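You operate a simulated robot arm through the tools that you are given. There is no shell and no other tool.

The job below is to be done with a simulated robot arm. You get a single attempt, and the scene is never put back.

JOB
Finish winding the blue bobbin at HIGH tension, then press END.
Fine: tension slider to HIGH and roller arm on, winder slider till FULL and left home, arm away again after END. Leave the knob; move no bobbin. Where these are worked on the way, their far stop is far enough and under half their travel is too little: roller arm.

Only the result counts: the job must be done as asked and must still hold three seconds after the hand-in. Knocking over, shifting, dropping, spilling or breaking anything else fails it.

ROBOT AND FRAMES
A 7-joint arm with a two-finger parallel gripper, fixed in place. Base frame: the origin is at the foot of the arm, x ahead of it, y to its left, z up. Units: mm, degrees, N and s.
Its first joint turns from -132.0 to 132.0 degrees. Payload 3.91 kg.
The tool frame sits at the grasp point between the pads (the TCP): z along the fingers, y along the line on which they close. The tips reach 30 mm beyond it. The gripper opens to 110 mm. The fingers are 20 mm wide and 10 mm thick; the gripper's body (48 by 112 mm) begins 55 mm behind the TCP.
Orientation is that of the tool frame in the base frame, as a unit quaternion [w, x, y, z]. With the fingers straight down and closing along the base's y, the tool's x points along the base's -x, its y along +y and its z along -z.

CONTROLS
- The arm moves only by the tool jog_arm. Its argument "rows" is a list of rows, each a list of 3 entries, a list of its own where there are three numbers: the turn, a rotation vector about the tool's x, y, z in units of 90 degrees (1.0 is 90 degrees), then the shift along the tool's x, y, z in units of 100 mm (1.0 is 100 mm), then the gripper command, from -1 (shut) to 1 (fully open), values between in proportion. In form: [[[ax, ay, az], [dx, dy, dz], claw], ...]. A call has 1 to 20 rows; each row is the pose to reach, as a shift and turn from the pose commanded when the call began, along the tool's axes at that moment. A call with a number of a shift or a turn outside -1 to 1 is refused whole. Each row takes 0.2 s and may step no farther than 50 mm and 8.6 degrees from the row before; otherwise, or with a gripper value out of range, the whole call is refused. A pose out of reach is approached as far as the arm can. The call stops where the force on the tool passes 70 N (or 10 N more than at its start, if that is more) or the arm is blocked; 0.2 s more then pass. The fingers move at their own pace (about 108 mm/s each) and stop on an object; they squeeze with about 44 N. The grip force told is the motor's: it shows also when the fingers shut on nothing. Time passes only in rows, and 0.2 s behind the last, so rows that repeat a pose let the fingers close. It gives the time, the measured TCP pose, the force on the tool (base axes), the opening and the grip force at its end, in the units of the frame above (readings bear some noise), with the torque about the TCP (base axes, N m) and any sound that the robot's microphone picked up.
- Cameras (640 x 400 px; columns grow to the right, rows downward): "scene" is fixed at [50.4, 500.5, 1350.9]; the picture's right is [-0.03, -1.00, 0.00], its down [-0.78, 0.02, -0.62] and it looks along [0.62, -0.02, -0.78] (base axes); focal length 302 px, centre (320, 200). "wrist" rides on the gripper at [72, 17, -103] in the tool frame; the picture's right is [-0.23, 0.97, 0.00], its down [-0.76, -0.18, -0.62] and it looks along [-0.61, -0.14, 0.78] (tool axes); focal length 222 px, centre (320, 200). There is no depth. A picture from a camera that has moved, and an enlarged one, comes with that camera's place and axes in the base frame and with its lens.
- snapshot(camera): a new picture of that camera. It takes no simulated time.
- close_up(camera, box): a new picture of the part [left, top, right, bottom] of that camera's present view, enlarged. It takes no simulated time.
- sign_off(): hands the job in; it is judged then, once.

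Nothing tells you positions but the pictures and the camera data. Unless the task says otherwise, let go and move clear before handing in.

The tools are called after "Emit:" by a JSON object that holds its "name" and its "arguments". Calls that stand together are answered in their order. jog_arm: Moves the arm, as the interface text tells. Its arguments: {"type":"object","properties":{"rows":{"type":"array","items":{"type":"array"}}},"required":["rows"]} The other tools are called the same way: snapshot (camera) takes a picture; close_up (camera, box) takes an enlarged picture of a part of a camera's view; sign_off () hands the job in.

At the start:

```text
time_s: 0.0
ee_pos: [357.1, 390.8, 1103.8]
tcp_rot: [0.0, 0.0, 1.0, 0.0]
contact_force: [0.5, -0.2, -0.3]
torque: [0.0, 0.02, -0.02]
gripper_width: 109.8
grasp_force: 0.1
```

scene: 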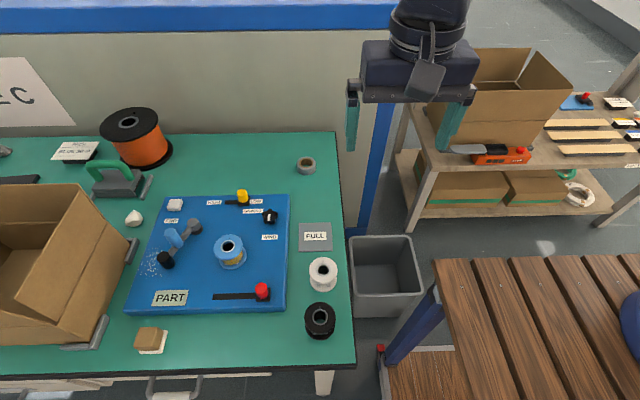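
wrist: 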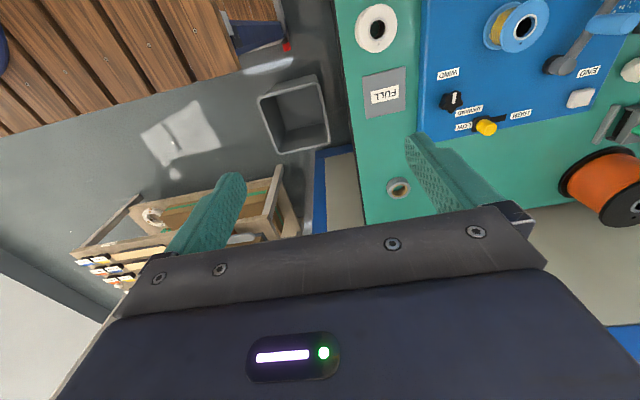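

I see a blue winder board on a green bench with a yellow tension slider, a black knob, a blue bobbin, a roller arm, a white END button and a red winder slider. I'll zoom in on these before moving.

Emit:
{"name": "close_up", "arguments": {"camera": "scene", "box": [120, 180, 300, 320]}}

Emit:
{"name": "close_up", "arguments": {"camera": "scene", "box": [150, 180, 230, 280]}}

Emit:
{"name": "close_up", "arguments": {"camera": "scene", "box": [195, 180, 345, 260]}}

Emit:
{"name": "close_up", "arguments": {"camera": "wrist", "box": [340, 0, 640, 200]}}

```text
2.86 times, centred on (210, 250) of scene
camera zoom: at [50.4, 500.5, 1350.9], right [-0.03, -1.0, 0.0], down [-0.78, 0.02, -0.62], along [0.62, -0.02, -0.78], focal length 863 px, centre (634, 57)
```

zoom: 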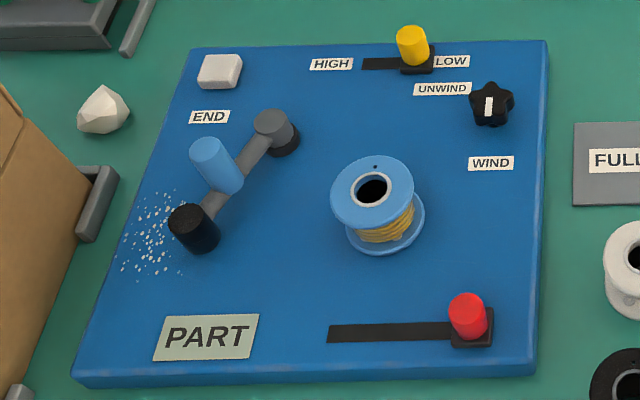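

```text
4.00 times, centred on (190, 230) of scene
camera zoom: at [50.4, 500.5, 1350.9], right [-0.03, -1.0, 0.0], down [-0.78, 0.02, -0.62], along [0.62, -0.02, -0.78], focal length 1208 px, centre (840, 80)
```

zoom: 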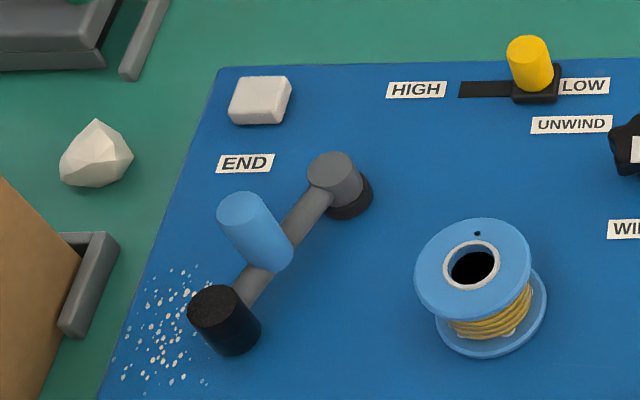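

```text
4.27 times, centred on (270, 220) of scene
camera zoom: at [50.4, 500.5, 1350.9], right [-0.03, -1.0, 0.0], down [-0.78, 0.02, -0.62], along [0.62, -0.02, -0.78], focal length 1289 px, centre (533, 115)
```

zoom: 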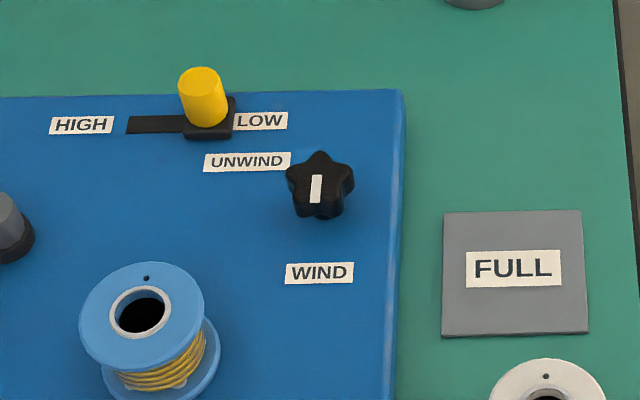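

```text
2.00 times, centred on (490, 100) of wrist
camera zoom: at [283.2, 407.9, 1207.4], right [0.23, 0.97, 0.0], down [0.76, -0.18, 0.62], along [0.61, -0.14, -0.78], focal length 444 px, centre (-20, 400)
```

zoom: 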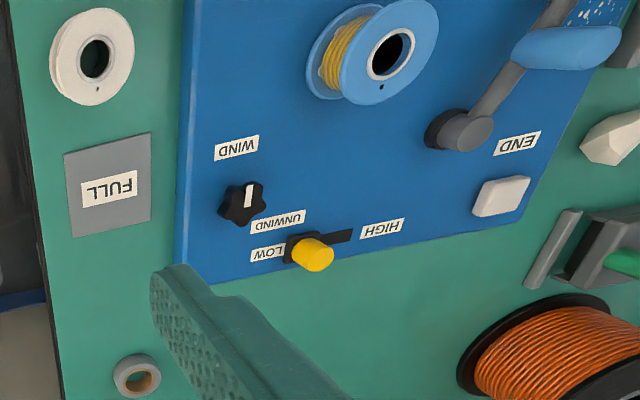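

The board top comes out at about z=797. I take the yellow slider to be near (494,663), the red one near (267,597), the roller-arm handle near (370,780) and END near (478,817). Next I'll check the cardboard box beside the arm and the rest of the board for clearance.

Emit:
{"name": "close_up", "arguments": {"camera": "scene", "box": [0, 160, 200, 380]}}

Emit:
{"name": "close_up", "arguments": {"camera": "scene", "box": [280, 140, 360, 350]}}

Emit:
{"name": "jog_arm", "arguments": {"rows": [[[0, 0, 0], [0, 0.4, 0], -1], [[0, 0, 0], [0, 0.8, 0], -1], [[0, 0, 0], [0, 1, 0], -1]]}}

```text
1.82 times, centred on (100, 270) of scene
camera zoom: at [50.4, 500.5, 1350.9], right [-0.03, -1.0, 0.0], down [-0.78, 0.02, -0.62], along [0.62, -0.02, -0.78], focal length 549 px, centre (720, 73)
```

zoom: 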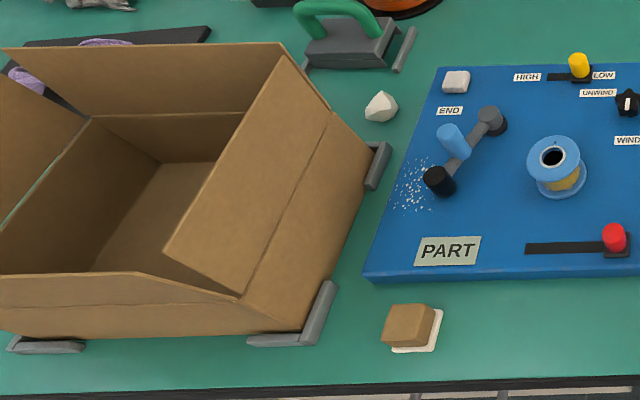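

```text
1.90 times, centred on (320, 245) of scene
camera zoom: at [50.4, 500.5, 1350.9], right [-0.03, -1.0, 0.0], down [-0.78, 0.02, -0.62], along [0.62, -0.02, -0.78], focal length 575 px, centre (320, 114)
```

zoom: 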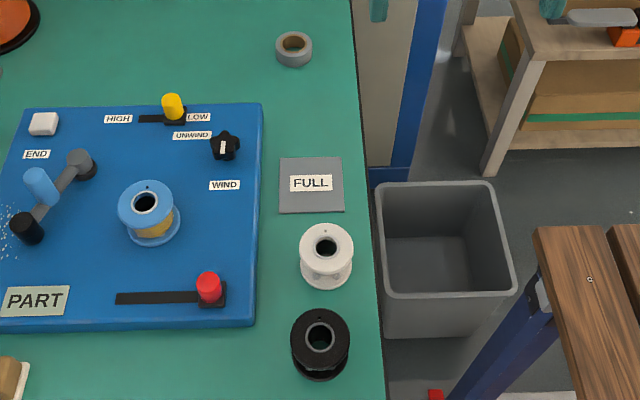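

```text
time_s: 0.8
ee_pos: [355.6, 489.1, 1104.6]
tcp_rot: [0.0, 0.0, 1.0, 0.0]
contact_force: [0.7, -0.3, 0.5]
torque: [0.05, -0.02, -0.02]
gripper_width: 0.1
grasp_force: 37.2
```

PART on the board looks like a status display, and FULL is a grey pad on the bench. The box wall stands near y≈897, clear of where I'll work, so I'm moving toward the yellow tension slider with the fingers closed.

Emit:
{"name": "jog_arm", "arguments": {"rows": [[[0, 0, 0], [-0.25, 0.25, 0.25], -1], [[0, 0, 0], [-0.5, 0.5, 0.5], -1], [[0, 0, 0], [-0.7, 0.7, 0.7], -1], [[0, 0, 0], [-0.9, 0.9, 0.8], -1]]}}

Emit:
{"name": "jog_arm", "arguments": {"rows": [[[0, 0, 0], [-0.2, 0.25, 0.25], -1], [[0, 0, 0], [-0.45, 0.5, 0.5], -1], [[0, 0, 0], [-0.45, 0.5, 0.9], -1], [[0, 0, 0], [-0.45, 0.5, 0.9], -1]]}}

Emit:
{"name": "snapshot", "arguments": {"camera": "wrist"}}

Emit:
{"name": "snapshot", "arguments": {"camera": "scene"}}

```text
time_s: 1.8
ee_pos: [446.3, 580.7, 1025.0]
tcp_rot: [0.001, 0.0, 1.0, 0.0]
contact_force: [-0.2, 0.5, 0.5]
torque: [-0.01, -0.01, 0.02]
gripper_width: 0.0
grasp_force: 37.9
```

```text
time_s: 2.8
ee_pos: [492.2, 630.9, 934.5]
tcp_rot: [0.001, 0.0, 1.0, 0.0]
contact_force: [0.1, 0.2, 0.1]
torque: [0.0, 0.0, 0.0]
gripper_width: 0.0
grasp_force: 37.4
```

```text
taken
camera wrist: at [418.6, 649.3, 1037.0], right [0.23, 0.97, 0.0], down [0.76, -0.18, 0.62], along [0.61, -0.14, -0.78], focal length 222 px, centre (320, 200)
```

wrist: 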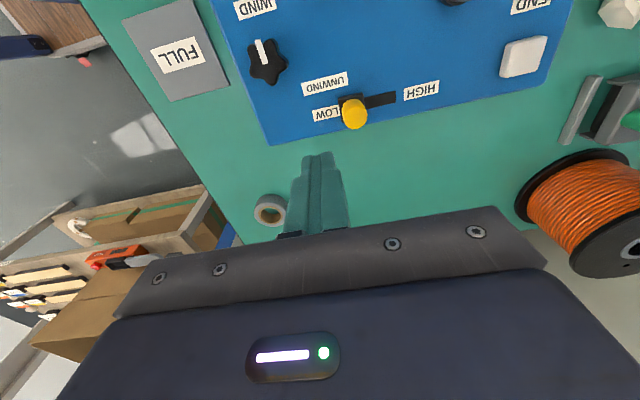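

```text
taken
```

scene: 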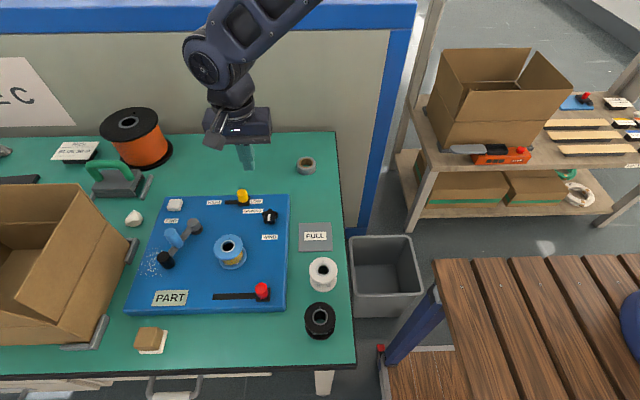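

The fingers are above the low-y side of the yellow knob, which sits at about (493,664). I'll come down beside it and push it toward HIGH (+y).

Emit:
{"name": "jog_arm", "arguments": {"rows": [[[0, 0, 0], [0, 0, 0.3], -1], [[0, 0, 0], [0, 0, 0.6], -1], [[0, 0, 0], [0, 0, 0.8], -1], [[0, 0, 0], [0, 0, 0.93], -1], [[0, 0, 0], [0, 0, 0.93], -1]]}}

Emit:
{"name": "close_up", "arguments": {"camera": "wrist", "box": [200, 0, 500, 200]}}

Emit:
{"name": "close_up", "arguments": {"camera": "scene", "box": [170, 170, 300, 250]}}

```text
time_s: 4.0
ee_pos: [491.1, 629.5, 840.9]
tcp_rot: [0.0, 0.0, 1.0, 0.001]
contact_force: [-0.5, -0.2, -0.7]
torque: [-0.04, 0.01, -0.01]
gripper_width: 0.0
grasp_force: 38.1
```

```text
2.00 times, centred on (350, 100) of wrist
camera zoom: at [418.3, 647.9, 944.6], right [0.23, 0.97, 0.0], down [0.76, -0.18, 0.62], along [0.61, -0.14, -0.78], focal length 444 px, centre (260, 400)
```

zoom: 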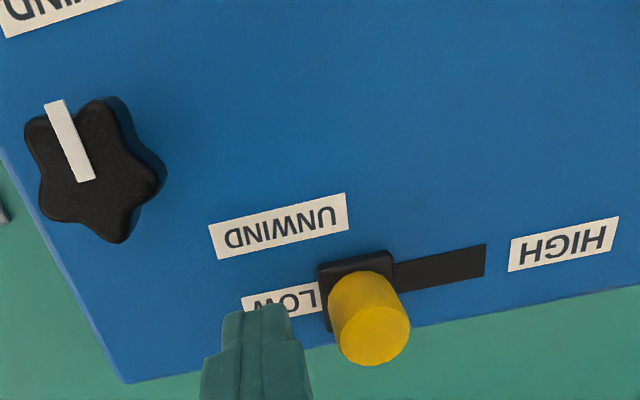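

```text
4.92 times, centred on (235, 210) of scene
camera zoom: at [50.4, 500.5, 1350.9], right [-0.03, -1.0, 0.0], down [-0.78, 0.02, -0.62], along [0.62, -0.02, -0.78], focal length 1487 px, centre (738, 151)
```

zoom: 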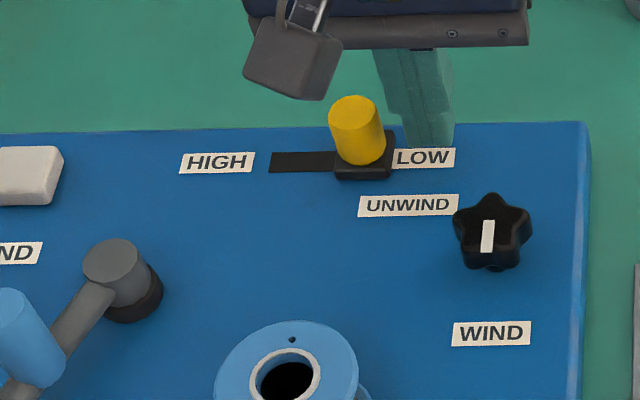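

The fingertips are beside the yellow knob and level with it. I'm pushing +y toward HIGH until it stops.

Emit:
{"name": "jog_arm", "arguments": {"rows": [[[0, 0, 0], [-0.03, 0.1, 0], -1], [[0, 0, 0], [-0.03, 0.2, 0], -1], [[0, 0, 0], [-0.03, 0.28, 0], -1], [[0, 0, 0], [-0.03, 0.34, 0], -1], [[0, 0, 0], [-0.03, 0.4, 0], -1], [[0, 0, 0], [-0.03, 0.45, 0], -1], [[0, 0, 0], [-0.03, 0.5, 0], -1], [[0, 0, 0], [-0.03, 0.54, 0], -1]]}}

Emit:
{"name": "close_up", "arguments": {"camera": "wrist", "box": [200, 0, 500, 200]}}

Emit:
{"name": "close_up", "arguments": {"camera": "scene", "box": [170, 170, 300, 250]}}

```text
time_s: 5.8
ee_pos: [493.8, 685.1, 842.0]
tcp_rot: [0.0, 0.0, 1.0, 0.0]
contact_force: [-0.6, -1.1, -0.1]
torque: [-0.04, 0.02, -0.01]
gripper_width: 0.0
grasp_force: 37.5
```

```text
2.00 times, centred on (350, 100) of wrist
camera zoom: at [421.2, 702.2, 944.8], right [0.23, 0.97, 0.0], down [0.76, -0.18, 0.62], along [0.61, -0.14, -0.78], focal length 444 px, centre (260, 400)
```

zoom: 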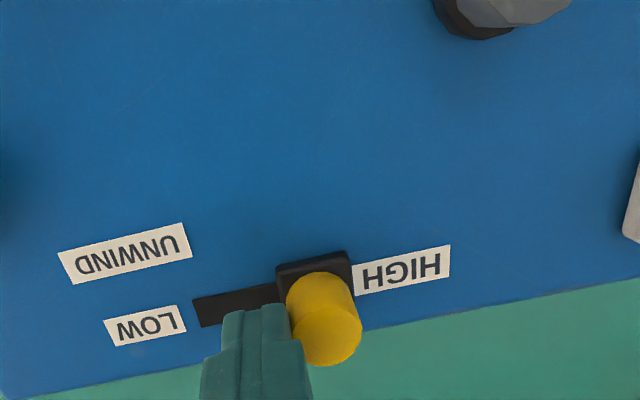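

```text
4.92 times, centred on (235, 210) of scene
camera zoom: at [50.4, 500.5, 1350.9], right [-0.03, -1.0, 0.0], down [-0.78, 0.02, -0.62], along [0.62, -0.02, -0.78], focal length 1487 px, centre (738, 151)
```

zoom: 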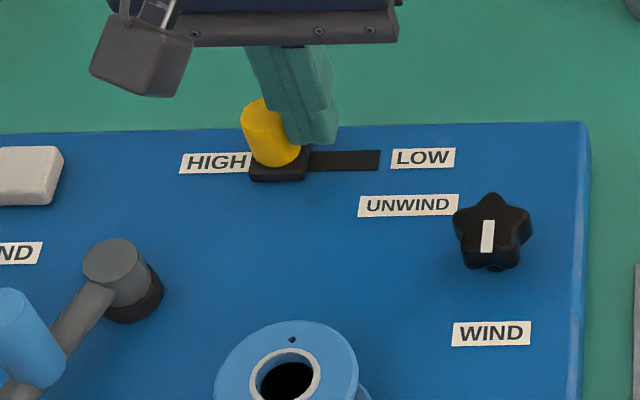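

The yellow slider is now at the HIGH end. I'll push a few more millimetres to confirm it's on its stop.

Emit:
{"name": "jog_arm", "arguments": {"rows": [[[0, 0, 0], [0, 0.03, 0], -1], [[0, 0, 0], [0, 0.06, 0], -1], [[0, 0, 0], [0, 0.09, 0], -1]]}}

Emit:
{"name": "close_up", "arguments": {"camera": "scene", "box": [170, 170, 300, 250]}}

```text
time_s: 6.5
ee_pos: [494.0, 684.9, 841.8]
tcp_rot: [-0.001, 0.001, 1.0, -0.005]
contact_force: [-9.1, -27.4, 19.2]
torque: [-0.31, 0.2, 0.1]
gripper_width: 0.2
grasp_force: 37.7
stopped in row 3: the force on the tool passed its limit at 77 N (the readings are from after the stop); the commanded pose is now the measured one
```

```text
4.92 times, centred on (235, 210) of scene
camera zoom: at [50.4, 500.5, 1350.9], right [-0.03, -1.0, 0.0], down [-0.78, 0.02, -0.62], along [0.62, -0.02, -0.78], focal length 1487 px, centre (738, 151)
```

zoom: 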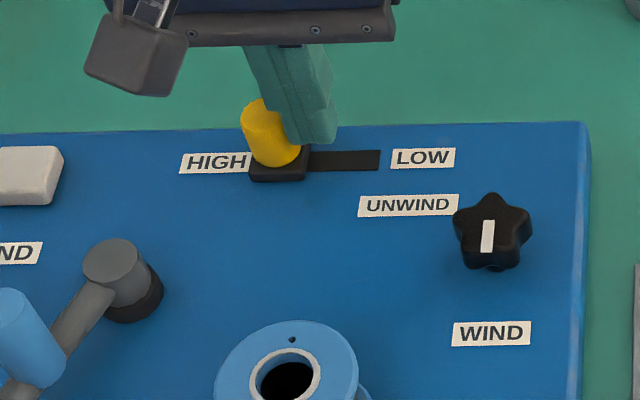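

The tension slider is on its HIGH stop. I'm backing off, rising, and moving over to the roller arm's blue handle.

Emit:
{"name": "jog_arm", "arguments": {"rows": [[[0, 0, 0], [0, -0.05, 0], -1], [[0, 0, 0], [0, -0.12, 0], -1], [[0, 0, 0], [0, -0.12, -0.3], -1], [[0, 0, 0], [0, -0.12, -0.6], -1], [[0, 0, 0], [0, -0.12, -0.9], -1], [[0, 0, 0], [0.3, 0.1, -0.9], -1], [[0, 0, 0], [0.6, 0.4, -0.9], 0], [[0, 0, 0], [0.9, 0.75, -0.9], 0], [[0, 0, 0], [0.9, 0.75, -0.9], 0]]}}

Emit:
{"name": "snapshot", "arguments": {"camera": "wrist"}}

Emit:
{"name": "close_up", "arguments": {"camera": "scene", "box": [120, 170, 300, 320]}}

```text
time_s: 8.5
ee_pos: [404.0, 762.3, 930.2]
tcp_rot: [-0.001, 0.0, 1.0, -0.005]
contact_force: [-0.6, -0.6, -0.9]
torque: [0.0, -0.01, -0.01]
gripper_width: 54.9
grasp_force: 0.1
```

```text
taken
camera wrist: at [332.2, 781.5, 1032.9], right [0.23, 0.97, -0.01], down [0.76, -0.17, 0.62], along [0.6, -0.15, -0.78], focal length 222 px, centre (320, 200)
```

wrist: 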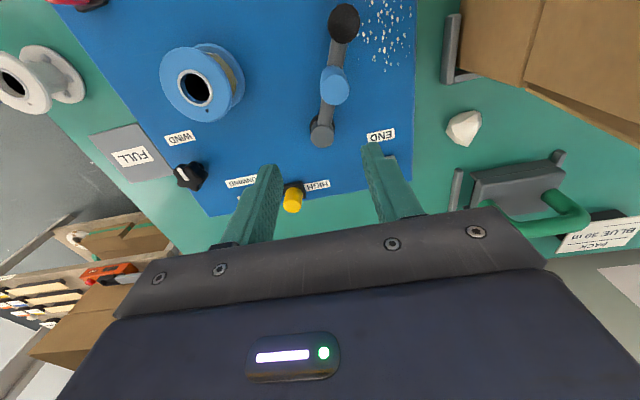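

```text
2.67 times, centred on (210, 245) of scene
camera zoom: at [50.4, 500.5, 1350.9], right [-0.03, -1.0, 0.0], down [-0.78, 0.02, -0.62], along [0.62, -0.02, -0.78], focal length 806 px, centre (613, 80)
```

zoom: 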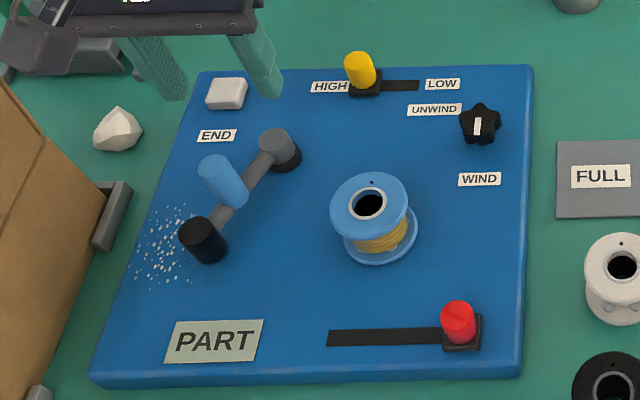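

The handle top sits at about (370,781), z≈860. I'm centring the open fingers over it and descending so they straddle it.

Emit:
{"name": "jog_arm", "arguments": {"rows": [[[0, 0, 0], [0.33, 0.19, 0], 0], [[0, 0, 0], [0.33, 0.19, 0.2], 0], [[0, 0, 0], [0.33, 0.19, 0.4], 0], [[0, 0, 0], [0.33, 0.19, 0.6], 0], [[0, 0, 0], [0.33, 0.19, 0.74], 0], [[0, 0, 0], [0.33, 0.19, 0.74], 0]]}}

Emit:
{"name": "snapshot", "arguments": {"camera": "wrist"}}

Emit:
{"name": "close_up", "arguments": {"camera": "scene", "box": [120, 170, 300, 320]}}

```text
time_s: 9.9
ee_pos: [372.6, 781.1, 854.0]
tcp_rot: [-0.001, 0.001, 1.0, -0.004]
contact_force: [0.3, 0.6, 0.7]
torque: [0.0, 0.01, 0.02]
gripper_width: 55.0
grasp_force: 0.1
```

```text
taken
camera wrist: at [299.7, 800.2, 959.2], right [0.23, 0.97, -0.01], down [0.76, -0.17, 0.62], along [0.6, -0.15, -0.78], focal length 222 px, centre (320, 200)
```

wrist: 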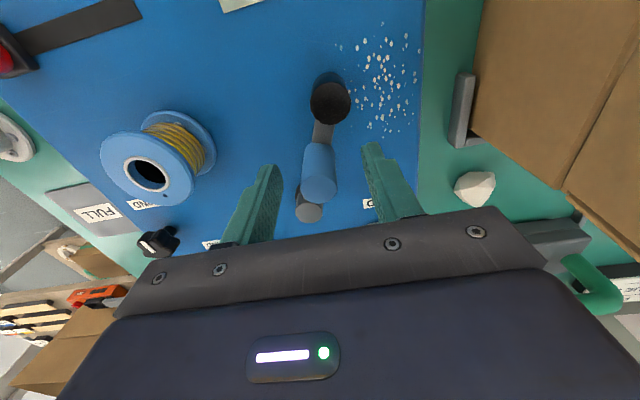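

```text
2.67 times, centred on (210, 245) of scene
camera zoom: at [50.4, 500.5, 1350.9], right [-0.03, -1.0, 0.0], down [-0.78, 0.02, -0.62], along [0.62, -0.02, -0.78], focal length 806 px, centre (613, 80)
```

zoom: 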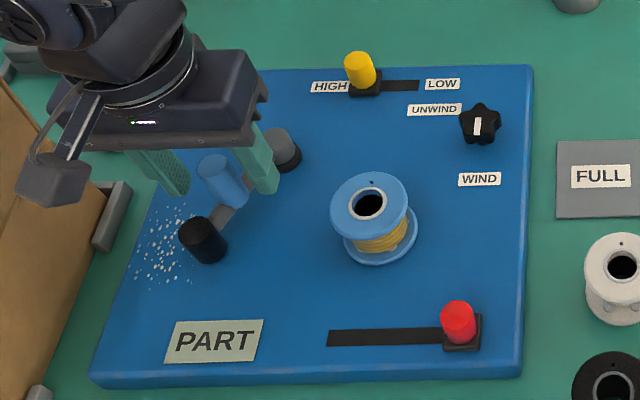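

The fingers straddle the handle without touching it. I'll narrow the gap to about 30 mm so the inner finger clears the bobbin, then swing the arm toward −y.

Emit:
{"name": "jog_arm", "arguments": {"rows": [[[0, 0, 0], [0, 0, 0], -0.45], [[0, 0, 0], [0, 0, 0], -0.45], [[0, 0, 0], [0.02, -0.06, 0], -0.45], [[0, 0, 0], [0.03, -0.12, 0], -0.45], [[0, 0, 0], [0.03, -0.18, 0], -0.45], [[0, 0, 0], [0.02, -0.24, 0], -0.45], [[0, 0, 0], [0.0, -0.3, 0], -0.45], [[0, 0, 0], [-0.01, -0.36, 0], -0.45], [[0, 0, 0], [-0.02, -0.4, 0], -0.45]]}}

Emit:
{"name": "snapshot", "arguments": {"camera": "wrist"}}

Emit:
{"name": "close_up", "arguments": {"camera": "scene", "box": [120, 170, 300, 320]}}

```text
time_s: 11.9
ee_pos: [374.2, 741.5, 855.4]
tcp_rot: [-0.001, 0.001, 1.0, -0.004]
contact_force: [-0.3, -0.1, 0.0]
torque: [0.0, 0.02, 0.01]
gripper_width: 30.5
grasp_force: 0.2
```

```text
taken
camera wrist: at [301.5, 760.1, 959.7], right [0.23, 0.97, -0.01], down [0.76, -0.17, 0.62], along [0.6, -0.15, -0.78], focal length 222 px, centre (320, 200)
```

wrist: 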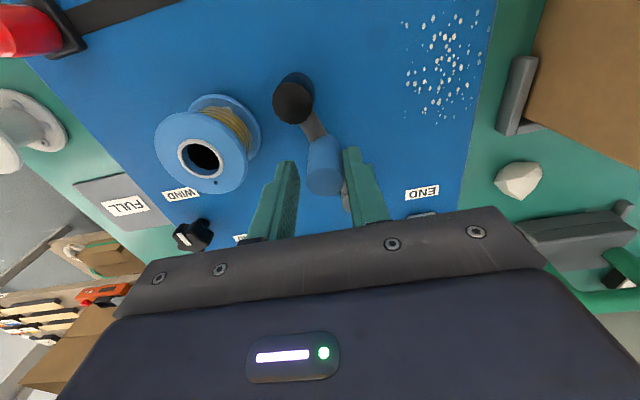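

```text
2.67 times, centred on (210, 245) of scene
camera zoom: at [50.4, 500.5, 1350.9], right [-0.03, -1.0, 0.0], down [-0.78, 0.02, -0.62], along [0.62, -0.02, -0.78], focal length 806 px, centre (613, 80)
```

zoom: 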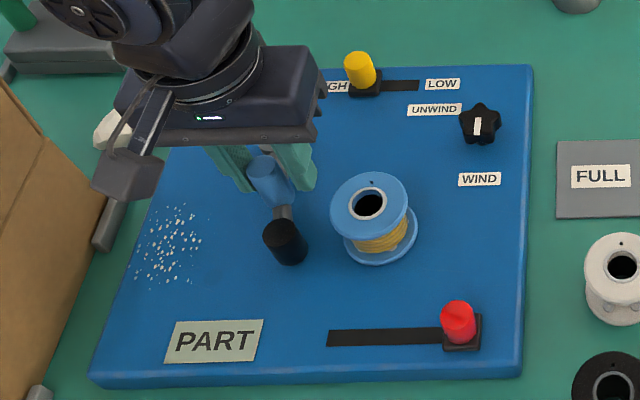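

The arm is swinging freely and the roller is nearing the bobbin. I'll continue in small steps until it comes to its stop.

Emit:
{"name": "jog_arm", "arguments": {"rows": [[[0, 0, 0], [-0.01, -0.05, 0], -0.45], [[0, 0, 0], [-0.02, -0.09, 0], -0.45], [[0, 0, 0], [-0.03, -0.12, 0], -0.45], [[0, 0, 0], [-0.03, -0.15, 0], -0.45], [[0, 0, 0], [-0.03, -0.18, 0], -0.45]]}}

Emit:
{"name": "snapshot", "arguments": {"camera": "wrist"}}

Emit:
{"name": "close_up", "arguments": {"camera": "scene", "box": [160, 200, 280, 300]}}

```text
time_s: 13.1
ee_pos: [376.7, 723.4, 856.3]
tcp_rot: [-0.001, 0.001, 1.0, -0.003]
contact_force: [3.4, 18.9, -5.1]
torque: [0.48, -0.22, -0.06]
gripper_width: 39.7
grasp_force: 9.6
```

```text
taken
camera wrist: at [303.6, 742.5, 959.8], right [0.23, 0.97, -0.01], down [0.76, -0.17, 0.62], along [0.6, -0.15, -0.78], focal length 222 px, centre (320, 200)
```

wrist: 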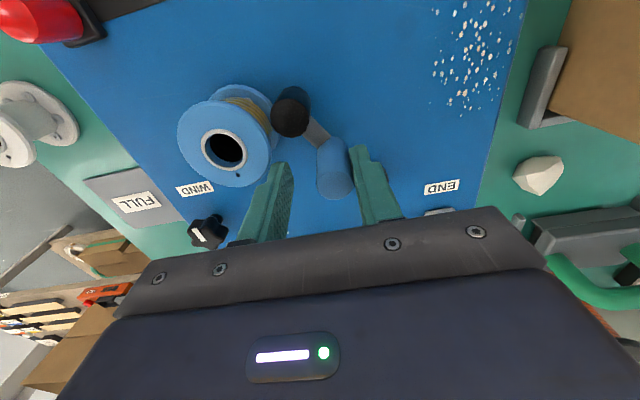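

```text
4.00 times, centred on (220, 250) of scene
camera zoom: at [50.4, 500.5, 1350.9], right [-0.03, -1.0, 0.0], down [-0.78, 0.02, -0.62], along [0.62, -0.02, -0.78], focal length 1208 px, centre (720, 0)
```

zoom: 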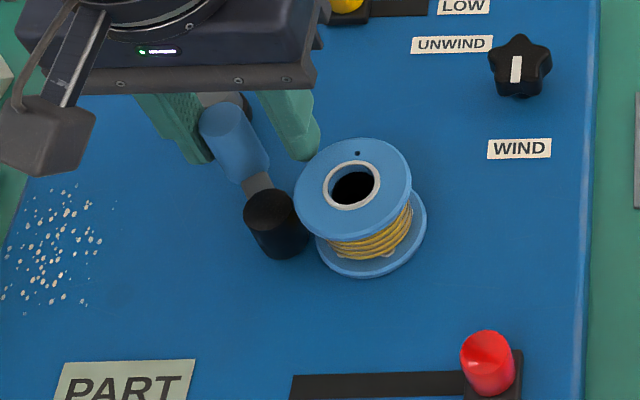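

The roller is now against the bobbin and the finger springs gave as it met the stop; the bobbin hasn't moved. I'll re-centre a little, lift off, and check that the arm stays on.

Emit:
{"name": "jog_arm", "arguments": {"rows": [[[0, 0, 0], [0, 0.04, 0], -0.4], [[0, 0, 0], [0, 0.08, 0], -0.4], [[0, 0, 0], [0, 0.08, 0], -0.4], [[0, 0, 0], [0, 0.08, -0.2], -0.4], [[0, 0, 0], [0, 0.08, -0.5], -0.4], [[0, 0, 0], [0, 0.08, -0.9], -0.4]]}}

Emit:
{"name": "close_up", "arguments": {"camera": "scene", "box": [160, 200, 280, 300]}}

Emit:
{"name": "snapshot", "arguments": {"camera": "wrist"}}

```text
time_s: 14.5
ee_pos: [377.7, 730.7, 944.9]
tcp_rot: [-0.001, 0.001, 1.0, -0.005]
contact_force: [-1.2, -0.2, 1.1]
torque: [-0.02, -0.01, 0.02]
gripper_width: 32.7
grasp_force: 0.1
```

```text
4.00 times, centred on (220, 250) of scene
camera zoom: at [50.4, 500.5, 1350.9], right [-0.03, -1.0, 0.0], down [-0.78, 0.02, -0.62], along [0.62, -0.02, -0.78], focal length 1208 px, centre (720, 0)
```

zoom: 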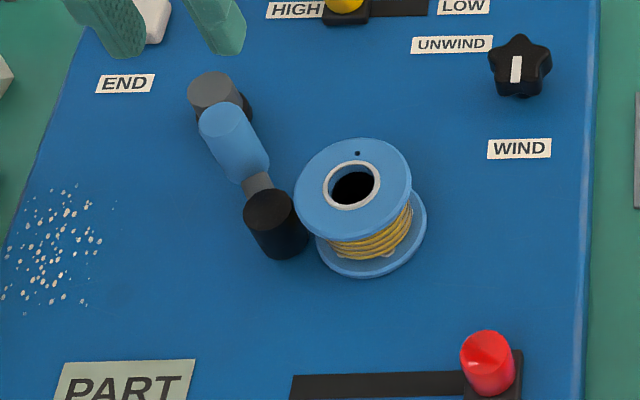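

```text
taken
camera wrist: at [304.5, 749.9, 1048.6], right [0.23, 0.97, -0.01], down [0.76, -0.17, 0.62], along [0.6, -0.15, -0.78], focal length 222 px, centre (320, 200)
```

wrist: 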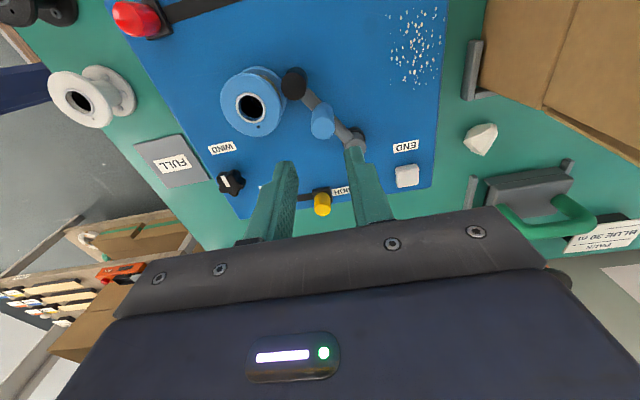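

The roller arm stays on the bobbin by itself and tension is at HIGH. Next I'm going to the red winder slider.

Emit:
{"name": "jog_arm", "arguments": {"rows": [[[0, 0, 0], [0.3, -0.35, 0], -0.1], [[0, 0, 0], [0.6, -0.65, 0], -0.1], [[0, 0, 0], [0.9, -0.9, 0], -0.1], [[0, 0, 0], [0.9, -0.9, 0], -0.1]]}}

Emit:
{"name": "jog_arm", "arguments": {"rows": [[[0, 0, 0], [0.19, -0.4, 0], -0.1], [[0, 0, 0], [0.19, -0.4, 0], -0.1]]}}

Emit:
{"name": "snapshot", "arguments": {"camera": "wrist"}}

Emit:
{"name": "close_up", "arguments": {"camera": "scene", "box": [120, 180, 300, 330]}}

```text
time_s: 15.5
ee_pos: [285.5, 641.8, 946.5]
tcp_rot: [-0.001, 0.001, 1.0, -0.004]
contact_force: [0.0, 0.1, -0.8]
torque: [-0.03, -0.02, -0.02]
gripper_width: 49.5
grasp_force: 0.0
```

```text
time_s: 16.1
ee_pos: [268.3, 601.2, 947.2]
tcp_rot: [-0.001, 0.001, 1.0, -0.005]
contact_force: [0.3, 0.7, -0.3]
torque: [-0.01, 0.0, -0.02]
gripper_width: 49.3
grasp_force: 0.0
```

```text
taken
camera wrist: at [194.9, 620.6, 1051.0], right [0.23, 0.97, -0.01], down [0.76, -0.17, 0.62], along [0.6, -0.15, -0.78], focal length 222 px, centre (320, 200)
```

wrist: 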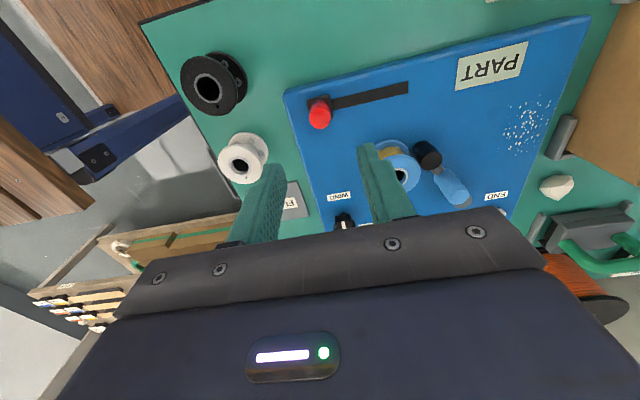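

```text
2.67 times, centred on (210, 255) of scene
camera zoom: at [50.4, 500.5, 1350.9], right [-0.03, -1.0, 0.0], down [-0.78, 0.02, -0.62], along [0.62, -0.02, -0.78], focal length 806 px, centre (613, 53)
```

zoom: 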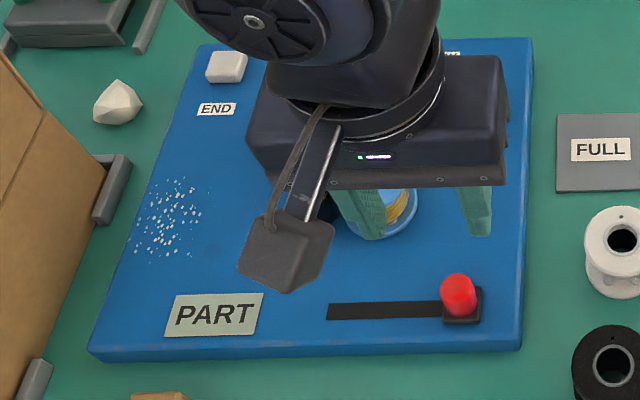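

The fingers are over the red slider knob at about (266,599). I'm descending to straddle it.

Emit:
{"name": "jog_arm", "arguments": {"rows": [[[0, 0, 0], [0.01, -0.01, 0.3], -0.1], [[0, 0, 0], [0.01, -0.01, 0.6], -0.1], [[0, 0, 0], [0.01, -0.01, 0.85], -0.1], [[0, 0, 0], [0.01, -0.01, 1.0], -0.1], [[0, 0, 0], [0.01, -0.01, 1.0], -0.1]]}}

Emit:
{"name": "snapshot", "arguments": {"camera": "wrist"}}

Emit:
{"name": "close_up", "arguments": {"camera": "scene", "box": [120, 180, 300, 330]}}

```text
time_s: 17.3
ee_pos: [266.6, 599.7, 846.4]
tcp_rot: [0.0, 0.0, 1.0, -0.005]
contact_force: [0.7, 0.3, 0.5]
torque: [-0.02, -0.04, 0.03]
gripper_width: 49.6
grasp_force: 0.1
```

```text
taken
camera wrist: at [194.3, 618.5, 950.1], right [0.23, 0.97, -0.01], down [0.76, -0.17, 0.62], along [0.6, -0.15, -0.78], focal length 222 px, centre (320, 200)
```

wrist: 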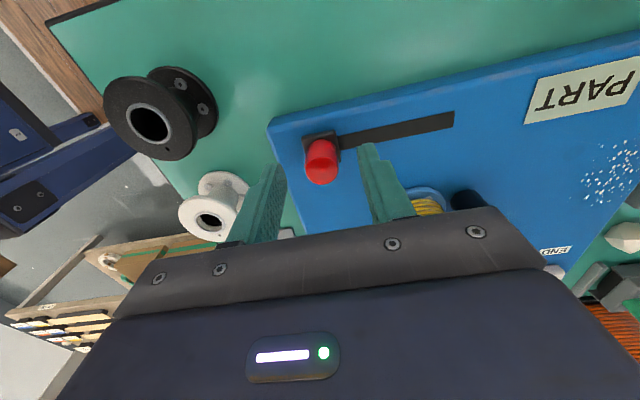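

```text
2.67 times, centred on (210, 255) of scene
camera zoom: at [50.4, 500.5, 1350.9], right [-0.03, -1.0, 0.0], down [-0.78, 0.02, -0.62], along [0.62, -0.02, -0.78], focal length 806 px, centre (613, 53)
```

zoom: 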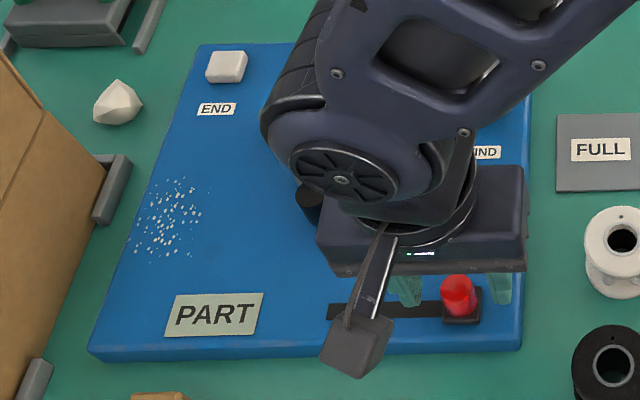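

The knob is centred between the fingers. I'll lower slightly, narrow the gap and push the winder slider +y along its slot to its far stop.

Emit:
{"name": "jog_arm", "arguments": {"rows": [[[0, 0, 0], [0, 0, 0.04], -0.36], [[0, 0, 0], [0, 0, 0.04], -0.36], [[0, 0, 0], [0, 0.1, 0.04], -0.36], [[0, 0, 0], [0, 0.2, 0.04], -0.36], [[0, 0, 0], [0, 0.3, 0.04], -0.36], [[0, 0, 0], [0, 0.4, 0.04], -0.36], [[0, 0, 0], [0, 0.5, 0.04], -0.36], [[0, 0, 0], [0, 0.6, 0.04], -0.36], [[0, 0, 0], [0, 0.68, 0.04], -0.36]]}}

Emit:
{"name": "snapshot", "arguments": {"camera": "wrist"}}

Emit:
{"name": "snapshot", "arguments": {"camera": "scene"}}

```text
time_s: 19.3
ee_pos: [266.8, 667.2, 843.4]
tcp_rot: [-0.001, 0.001, 1.0, -0.005]
contact_force: [0.4, 0.1, 0.3]
torque: [0.02, 0.0, 0.02]
gripper_width: 35.2
grasp_force: 0.3
```

```text
taken
camera wrist: at [193.9, 686.5, 946.0], right [0.23, 0.97, -0.01], down [0.76, -0.17, 0.62], along [0.6, -0.15, -0.78], focal length 222 px, centre (320, 200)
```

wrist: 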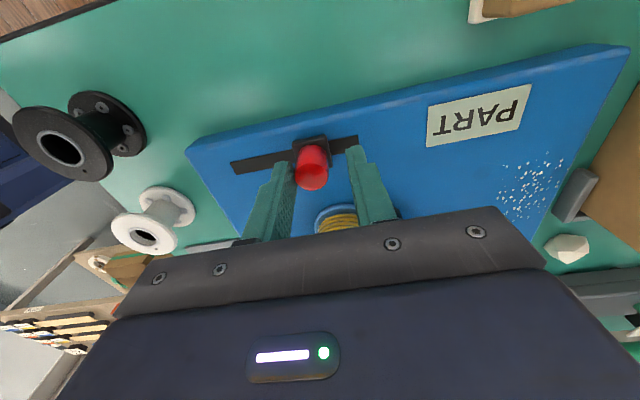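

```text
taken
```

scene: 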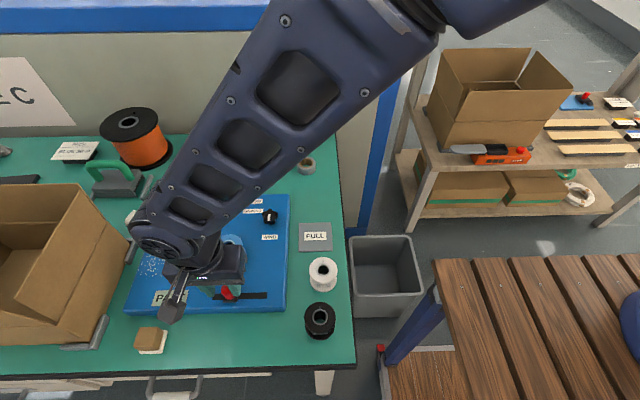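

The winder slider is most of the way along and the display still reads PART. I'll continue to the far stop.

Emit:
{"name": "jog_arm", "arguments": {"rows": [[[0, 0, 0], [0, 0.06, 0], -0.36], [[0, 0, 0], [0, 0.12, 0], -0.36], [[0, 0, 0], [0, 0.17, 0], -0.36], [[0, 0, 0], [0, 0.21, 0], -0.36], [[0, 0, 0], [0, 0.25, 0], -0.36]]}}

Emit:
{"name": "snapshot", "arguments": {"camera": "wrist"}}

Emit:
{"name": "close_up", "arguments": {"camera": "scene", "box": [120, 200, 360, 330]}}

```text
time_s: 20.5
ee_pos: [266.6, 693.0, 842.6]
tcp_rot: [0.0, 0.001, 1.0, -0.006]
contact_force: [-0.3, -0.1, 1.0]
torque: [-0.04, -0.01, 0.01]
gripper_width: 35.5
grasp_force: 0.7
```

```text
taken
camera wrist: at [194.1, 711.8, 945.7], right [0.23, 0.97, -0.01], down [0.76, -0.17, 0.62], along [0.6, -0.15, -0.78], focal length 222 px, centre (320, 200)
```

wrist: 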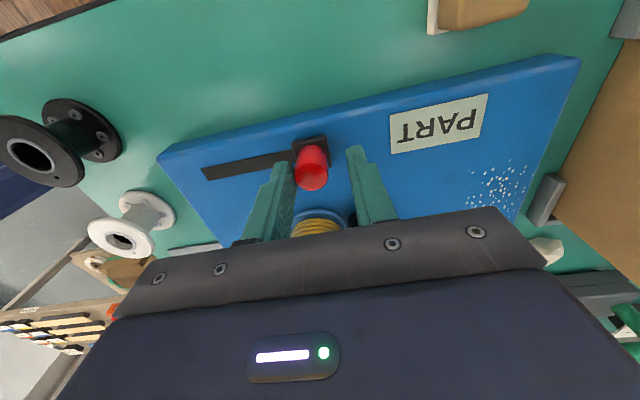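

```text
2.67 times, centred on (240, 265) of scene
camera zoom: at [50.4, 500.5, 1350.9], right [-0.03, -1.0, 0.0], down [-0.78, 0.02, -0.62], along [0.62, -0.02, -0.78], focal length 806 px, centre (533, 27)
```

zoom: 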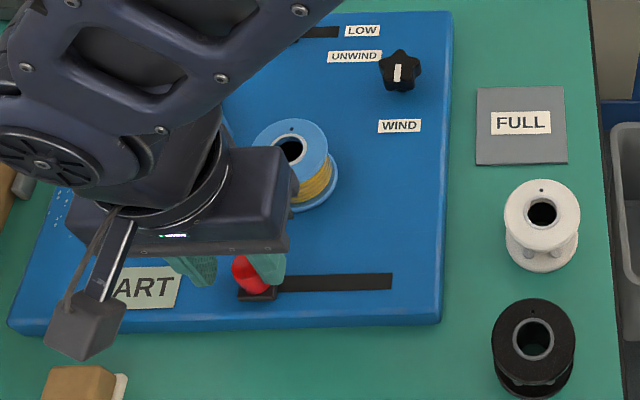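

The slider is near the end of its slot. I'll nudge it to feel the stop, then draw it back home and see whether the display changes.

Emit:
{"name": "jog_arm", "arguments": {"rows": [[[0, 0, 0], [0, 0.03, 0], -0.36], [[0, 0, 0], [0, 0.06, 0], -0.36], [[0, 0, 0], [0, 0.08, 0], -0.36]]}}

Emit:
{"name": "snapshot", "arguments": {"camera": "wrist"}}

```text
time_s: 21.3
ee_pos: [266.8, 699.5, 842.3]
tcp_rot: [-0.001, 0.0, 1.0, -0.006]
contact_force: [-0.2, -12.1, 1.3]
torque: [-0.22, -0.04, -0.02]
gripper_width: 41.5
grasp_force: 6.0
```

```text
taken
camera wrist: at [194.3, 718.9, 945.4], right [0.23, 0.97, -0.01], down [0.76, -0.17, 0.62], along [0.6, -0.15, -0.78], focal length 222 px, centre (320, 200)
```

wrist: 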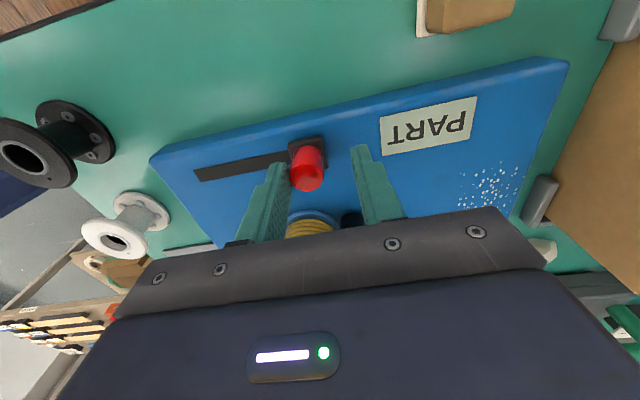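

It's at the far stop with the display still on PART. I'm now pulling it back home.

Emit:
{"name": "jog_arm", "arguments": {"rows": [[[0, 0, 0], [0, -0.1, 0], -0.36], [[0, 0, 0], [0, -0.2, 0], -0.36], [[0, 0, 0], [0, -0.3, 0], -0.36], [[0, 0, 0], [0, -0.4, 0], -0.36], [[0, 0, 0], [0, -0.5, 0], -0.36], [[0, 0, 0], [0, -0.6, 0], -0.36], [[0, 0, 0], [0, -0.7, 0], -0.36], [[0, 0, 0], [0, -0.8, 0], -0.36], [[0, 0, 0], [0, -0.9, 0], -0.36], [[0, 0, 0], [0, -1.0, 0], -0.36]]}}

Emit:
{"name": "jog_arm", "arguments": {"rows": [[[0, 0, 0], [0, -0.04, 0], -0.36], [[0, 0, 0], [0, -0.07, 0], -0.36], [[0, 0, 0], [0, -0.1, 0], -0.36], [[0, 0, 0], [0, -0.13, 0], -0.36]]}}

Emit:
{"name": "snapshot", "arguments": {"camera": "wrist"}}

Emit:
{"name": "close_up", "arguments": {"camera": "scene", "box": [120, 200, 360, 330]}}

```text
time_s: 23.5
ee_pos: [265.8, 600.2, 843.1]
tcp_rot: [-0.001, 0.001, 1.0, -0.005]
contact_force: [-0.7, -0.1, 0.6]
torque: [-0.01, 0.0, 0.02]
gripper_width: 35.1
grasp_force: 0.1
```

```text
time_s: 24.5
ee_pos: [265.9, 589.7, 844.2]
tcp_rot: [-0.001, 0.001, 1.0, -0.003]
contact_force: [-0.4, 20.4, -4.9]
torque: [0.48, 0.0, 0.04]
gripper_width: 45.1
grasp_force: 9.6
```

```text
taken
camera wrist: at [193.9, 608.0, 947.5], right [0.23, 0.97, -0.01], down [0.76, -0.17, 0.62], along [0.6, -0.15, -0.78], focal length 222 px, centre (320, 200)
```

wrist: 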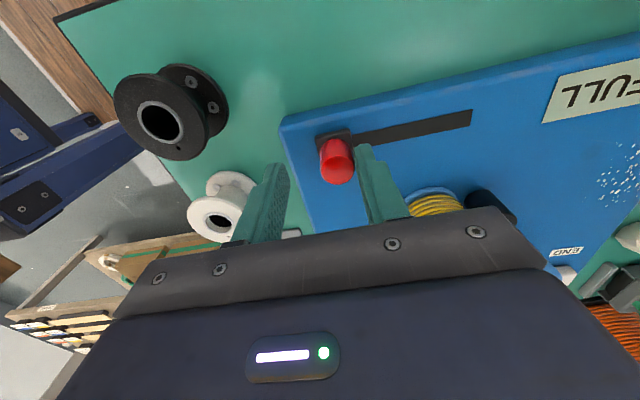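

```text
2.67 times, centred on (240, 265) of scene
camera zoom: at [50.4, 500.5, 1350.9], right [-0.03, -1.0, 0.0], down [-0.78, 0.02, -0.62], along [0.62, -0.02, -0.78], focal length 806 px, centre (533, 27)
```

zoom: 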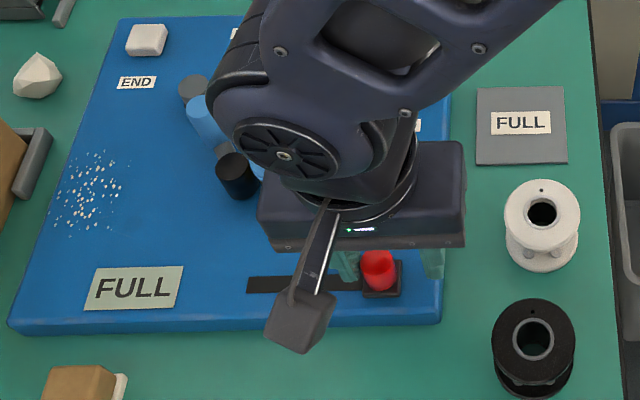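

The display changed to FULL and the slider is home against its stop. I'm centring, lifting off, then going to END with the fingers closed.

Emit:
{"name": "jog_arm", "arguments": {"rows": [[[0, 0, 0], [0, 0.05, 0], -0.3], [[0, 0, 0], [0, 0.1, 0], -0.2], [[0, 0, 0], [0, 0.1, 0], -0.2], [[0, 0, 0], [0, 0.1, -0.3], -0.2], [[0, 0, 0], [0, 0.1, -0.65], -0.2], [[0, 0, 0], [0, 0.1, -1.0], -0.2]]}}

Emit:
{"name": "close_up", "arguments": {"camera": "scene", "box": [120, 200, 360, 330]}}

Emit:
{"name": "jog_arm", "arguments": {"rows": [[[0, 0, 0], [-0.3, 0.3, 0], -1], [[0, 0, 0], [-0.6, 0.6, 0], -1], [[0, 0, 0], [-0.9, 0.9, 0], -1]]}}

Emit:
{"name": "jog_arm", "arguments": {"rows": [[[0, 0, 0], [-0.3, 0.3, 0], -1], [[0, 0, 0], [-0.6, 0.6, 0], -1], [[0, 0, 0], [-0.9, 0.9, 0], -1]]}}

Emit:
{"name": "jog_arm", "arguments": {"rows": [[[0, 0, 0], [-0.2, 0.25, 0], -1], [[0, 0, 0], [-0.3, 0.37, 0], -1], [[0, 0, 0], [-0.3, 0.37, 0], -1]]}}

Emit:
{"name": "snapshot", "arguments": {"camera": "wrist"}}

Emit:
{"name": "close_up", "arguments": {"camera": "scene", "box": [120, 180, 300, 330]}}

```text
time_s: 25.9
ee_pos: [267.0, 598.2, 945.4]
tcp_rot: [-0.002, 0.002, 1.0, -0.006]
contact_force: [-0.5, -0.6, -0.2]
torque: [0.01, 0.01, -0.03]
gripper_width: 44.0
grasp_force: 0.0
```

```text
2.67 times, centred on (240, 265) of scene
camera zoom: at [50.4, 500.5, 1350.9], right [-0.03, -1.0, 0.0], down [-0.78, 0.02, -0.62], along [0.62, -0.02, -0.78], focal length 806 px, centre (533, 27)
```

zoom: 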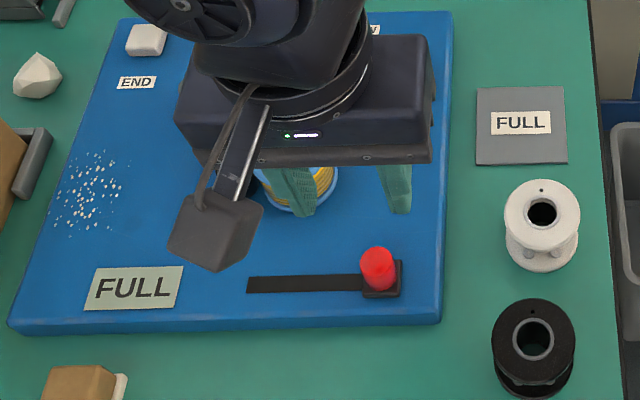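

```text
time_s: 26.7
ee_pos: [356.1, 689.7, 943.0]
tcp_rot: [-0.001, -0.001, 1.0, -0.004]
contact_force: [0.0, -0.6, 0.2]
torque: [0.01, -0.03, -0.02]
gripper_width: 0.0
grasp_force: 37.4
```

```text
time_s: 27.5
ee_pos: [446.1, 778.0, 942.1]
tcp_rot: [-0.001, 0.001, 1.0, -0.004]
contact_force: [-1.6, 0.8, -0.6]
torque: [-0.03, -0.04, 0.03]
gripper_width: 0.1
grasp_force: 37.5
```

```text
time_s: 28.3
ee_pos: [475.8, 815.8, 941.6]
tcp_rot: [-0.001, 0.001, 1.0, -0.005]
contact_force: [0.8, -0.1, -0.4]
torque: [-0.01, -0.01, 0.01]
gripper_width: 0.1
grasp_force: 37.0
```

```text
taken
camera wrist: at [403.9, 834.2, 1044.5], right [0.23, 0.97, -0.01], down [0.76, -0.17, 0.62], along [0.6, -0.15, -0.78], focal length 222 px, centre (320, 200)
```

wrist: 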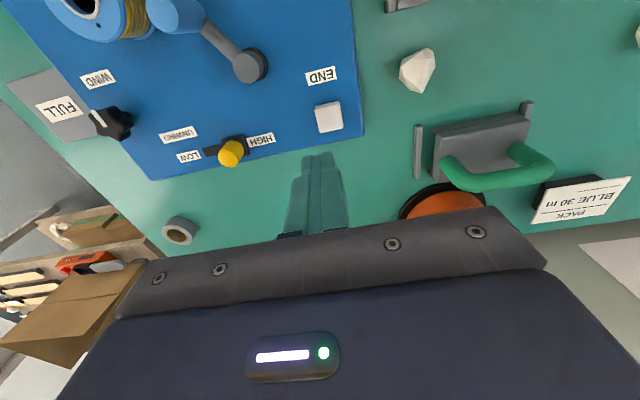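

```text
2.67 times, centred on (210, 255) of scene
camera zoom: at [50.4, 500.5, 1350.9], right [-0.03, -1.0, 0.0], down [-0.78, 0.02, -0.62], along [0.62, -0.02, -0.78], focal length 806 px, centre (613, 53)
```

zoom: 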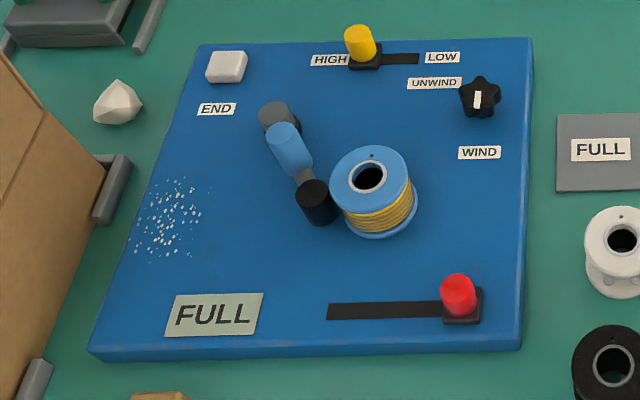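

Display reads FULL, the bobbin is wound, the roller is on, tension is HIGH and the slider is home. The END button is at about (479,820); I'm descending above it.

Emit:
{"name": "jog_arm", "arguments": {"rows": [[[0, 0, 0], [-0.03, 0.04, 0.3], -1], [[0, 0, 0], [-0.03, 0.04, 0.6], -1], [[0, 0, 0], [-0.03, 0.04, 0.8], -1], [[0, 0, 0], [-0.03, 0.04, 0.9], -1], [[0, 0, 0], [-0.03, 0.04, 0.9], -1]]}}

Emit:
{"name": "close_up", "arguments": {"camera": "wrist", "box": [200, 0, 500, 200]}}

Emit:
{"name": "close_up", "arguments": {"camera": "scene", "box": [130, 170, 230, 240]}}

```text
time_s: 29.5
ee_pos: [481.3, 819.2, 850.4]
tcp_rot: [-0.001, 0.001, 1.0, -0.005]
contact_force: [-0.2, -1.2, 0.0]
torque: [-0.01, -0.04, -0.02]
gripper_width: 0.0
grasp_force: 37.8
```

```text
2.00 times, centred on (350, 100) of wrist
camera zoom: at [406.9, 837.8, 953.9], right [0.23, 0.97, -0.01], down [0.76, -0.17, 0.62], along [0.6, -0.15, -0.78], focal length 444 px, centre (260, 400)
```

zoom: 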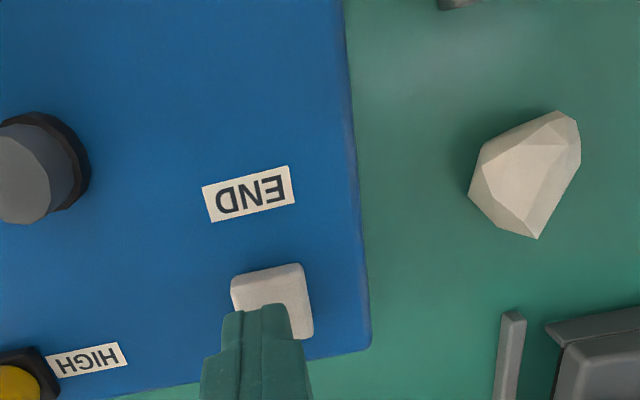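

```text
5.71 times, centred on (180, 205) of scene
camera zoom: at [50.4, 500.5, 1350.9], right [-0.03, -1.0, 0.0], down [-0.78, 0.02, -0.62], along [0.62, -0.02, -0.78], focal length 1726 px, centre (1120, 171)
```

zoom: 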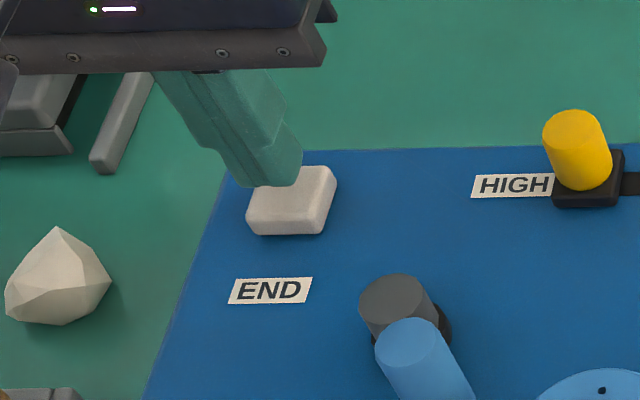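

The fingertips are just above END, slightly to the far side. I'll shift back 4 mm and press down in small steps.

Emit:
{"name": "jog_arm", "arguments": {"rows": [[[0, 0, 0], [0.04, 0, 0.02], -1], [[0, 0, 0], [0.04, 0, 0.05], -1], [[0, 0, 0], [0.04, 0, 0.08], -1], [[0, 0, 0], [0.04, 0, 0.1], -1], [[0, 0, 0], [0.04, 0, 0.12], -1], [[0, 0, 0], [0.04, 0, 0.14], -1], [[0, 0, 0], [0.04, 0, 0.16], -1], [[0, 0, 0], [0.04, 0, 0.18], -1]]}}

Emit:
{"name": "close_up", "arguments": {"camera": "scene", "box": [120, 180, 300, 330]}}

```text
time_s: 31.3
ee_pos: [475.4, 818.0, 832.7]
tcp_rot: [-0.001, 0.001, 1.0, -0.003]
contact_force: [-0.1, -1.3, 1.0]
torque: [0.0, 0.02, 0.0]
gripper_width: 0.0
grasp_force: 38.1
```

```text
2.67 times, centred on (210, 255) of scene
camera zoom: at [50.4, 500.5, 1350.9], right [-0.03, -1.0, 0.0], down [-0.78, 0.02, -0.62], along [0.62, -0.02, -0.78], focal length 806 px, centre (613, 53)
```

zoom: 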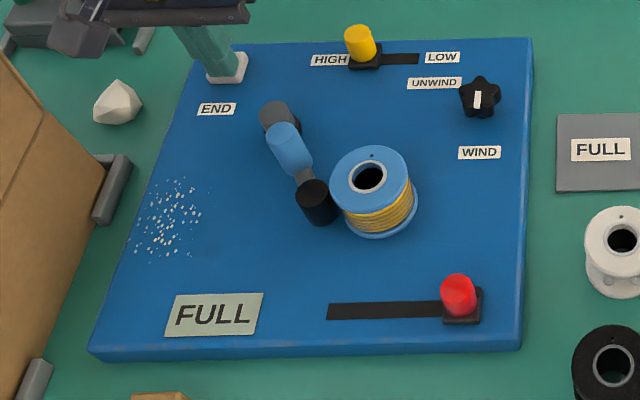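

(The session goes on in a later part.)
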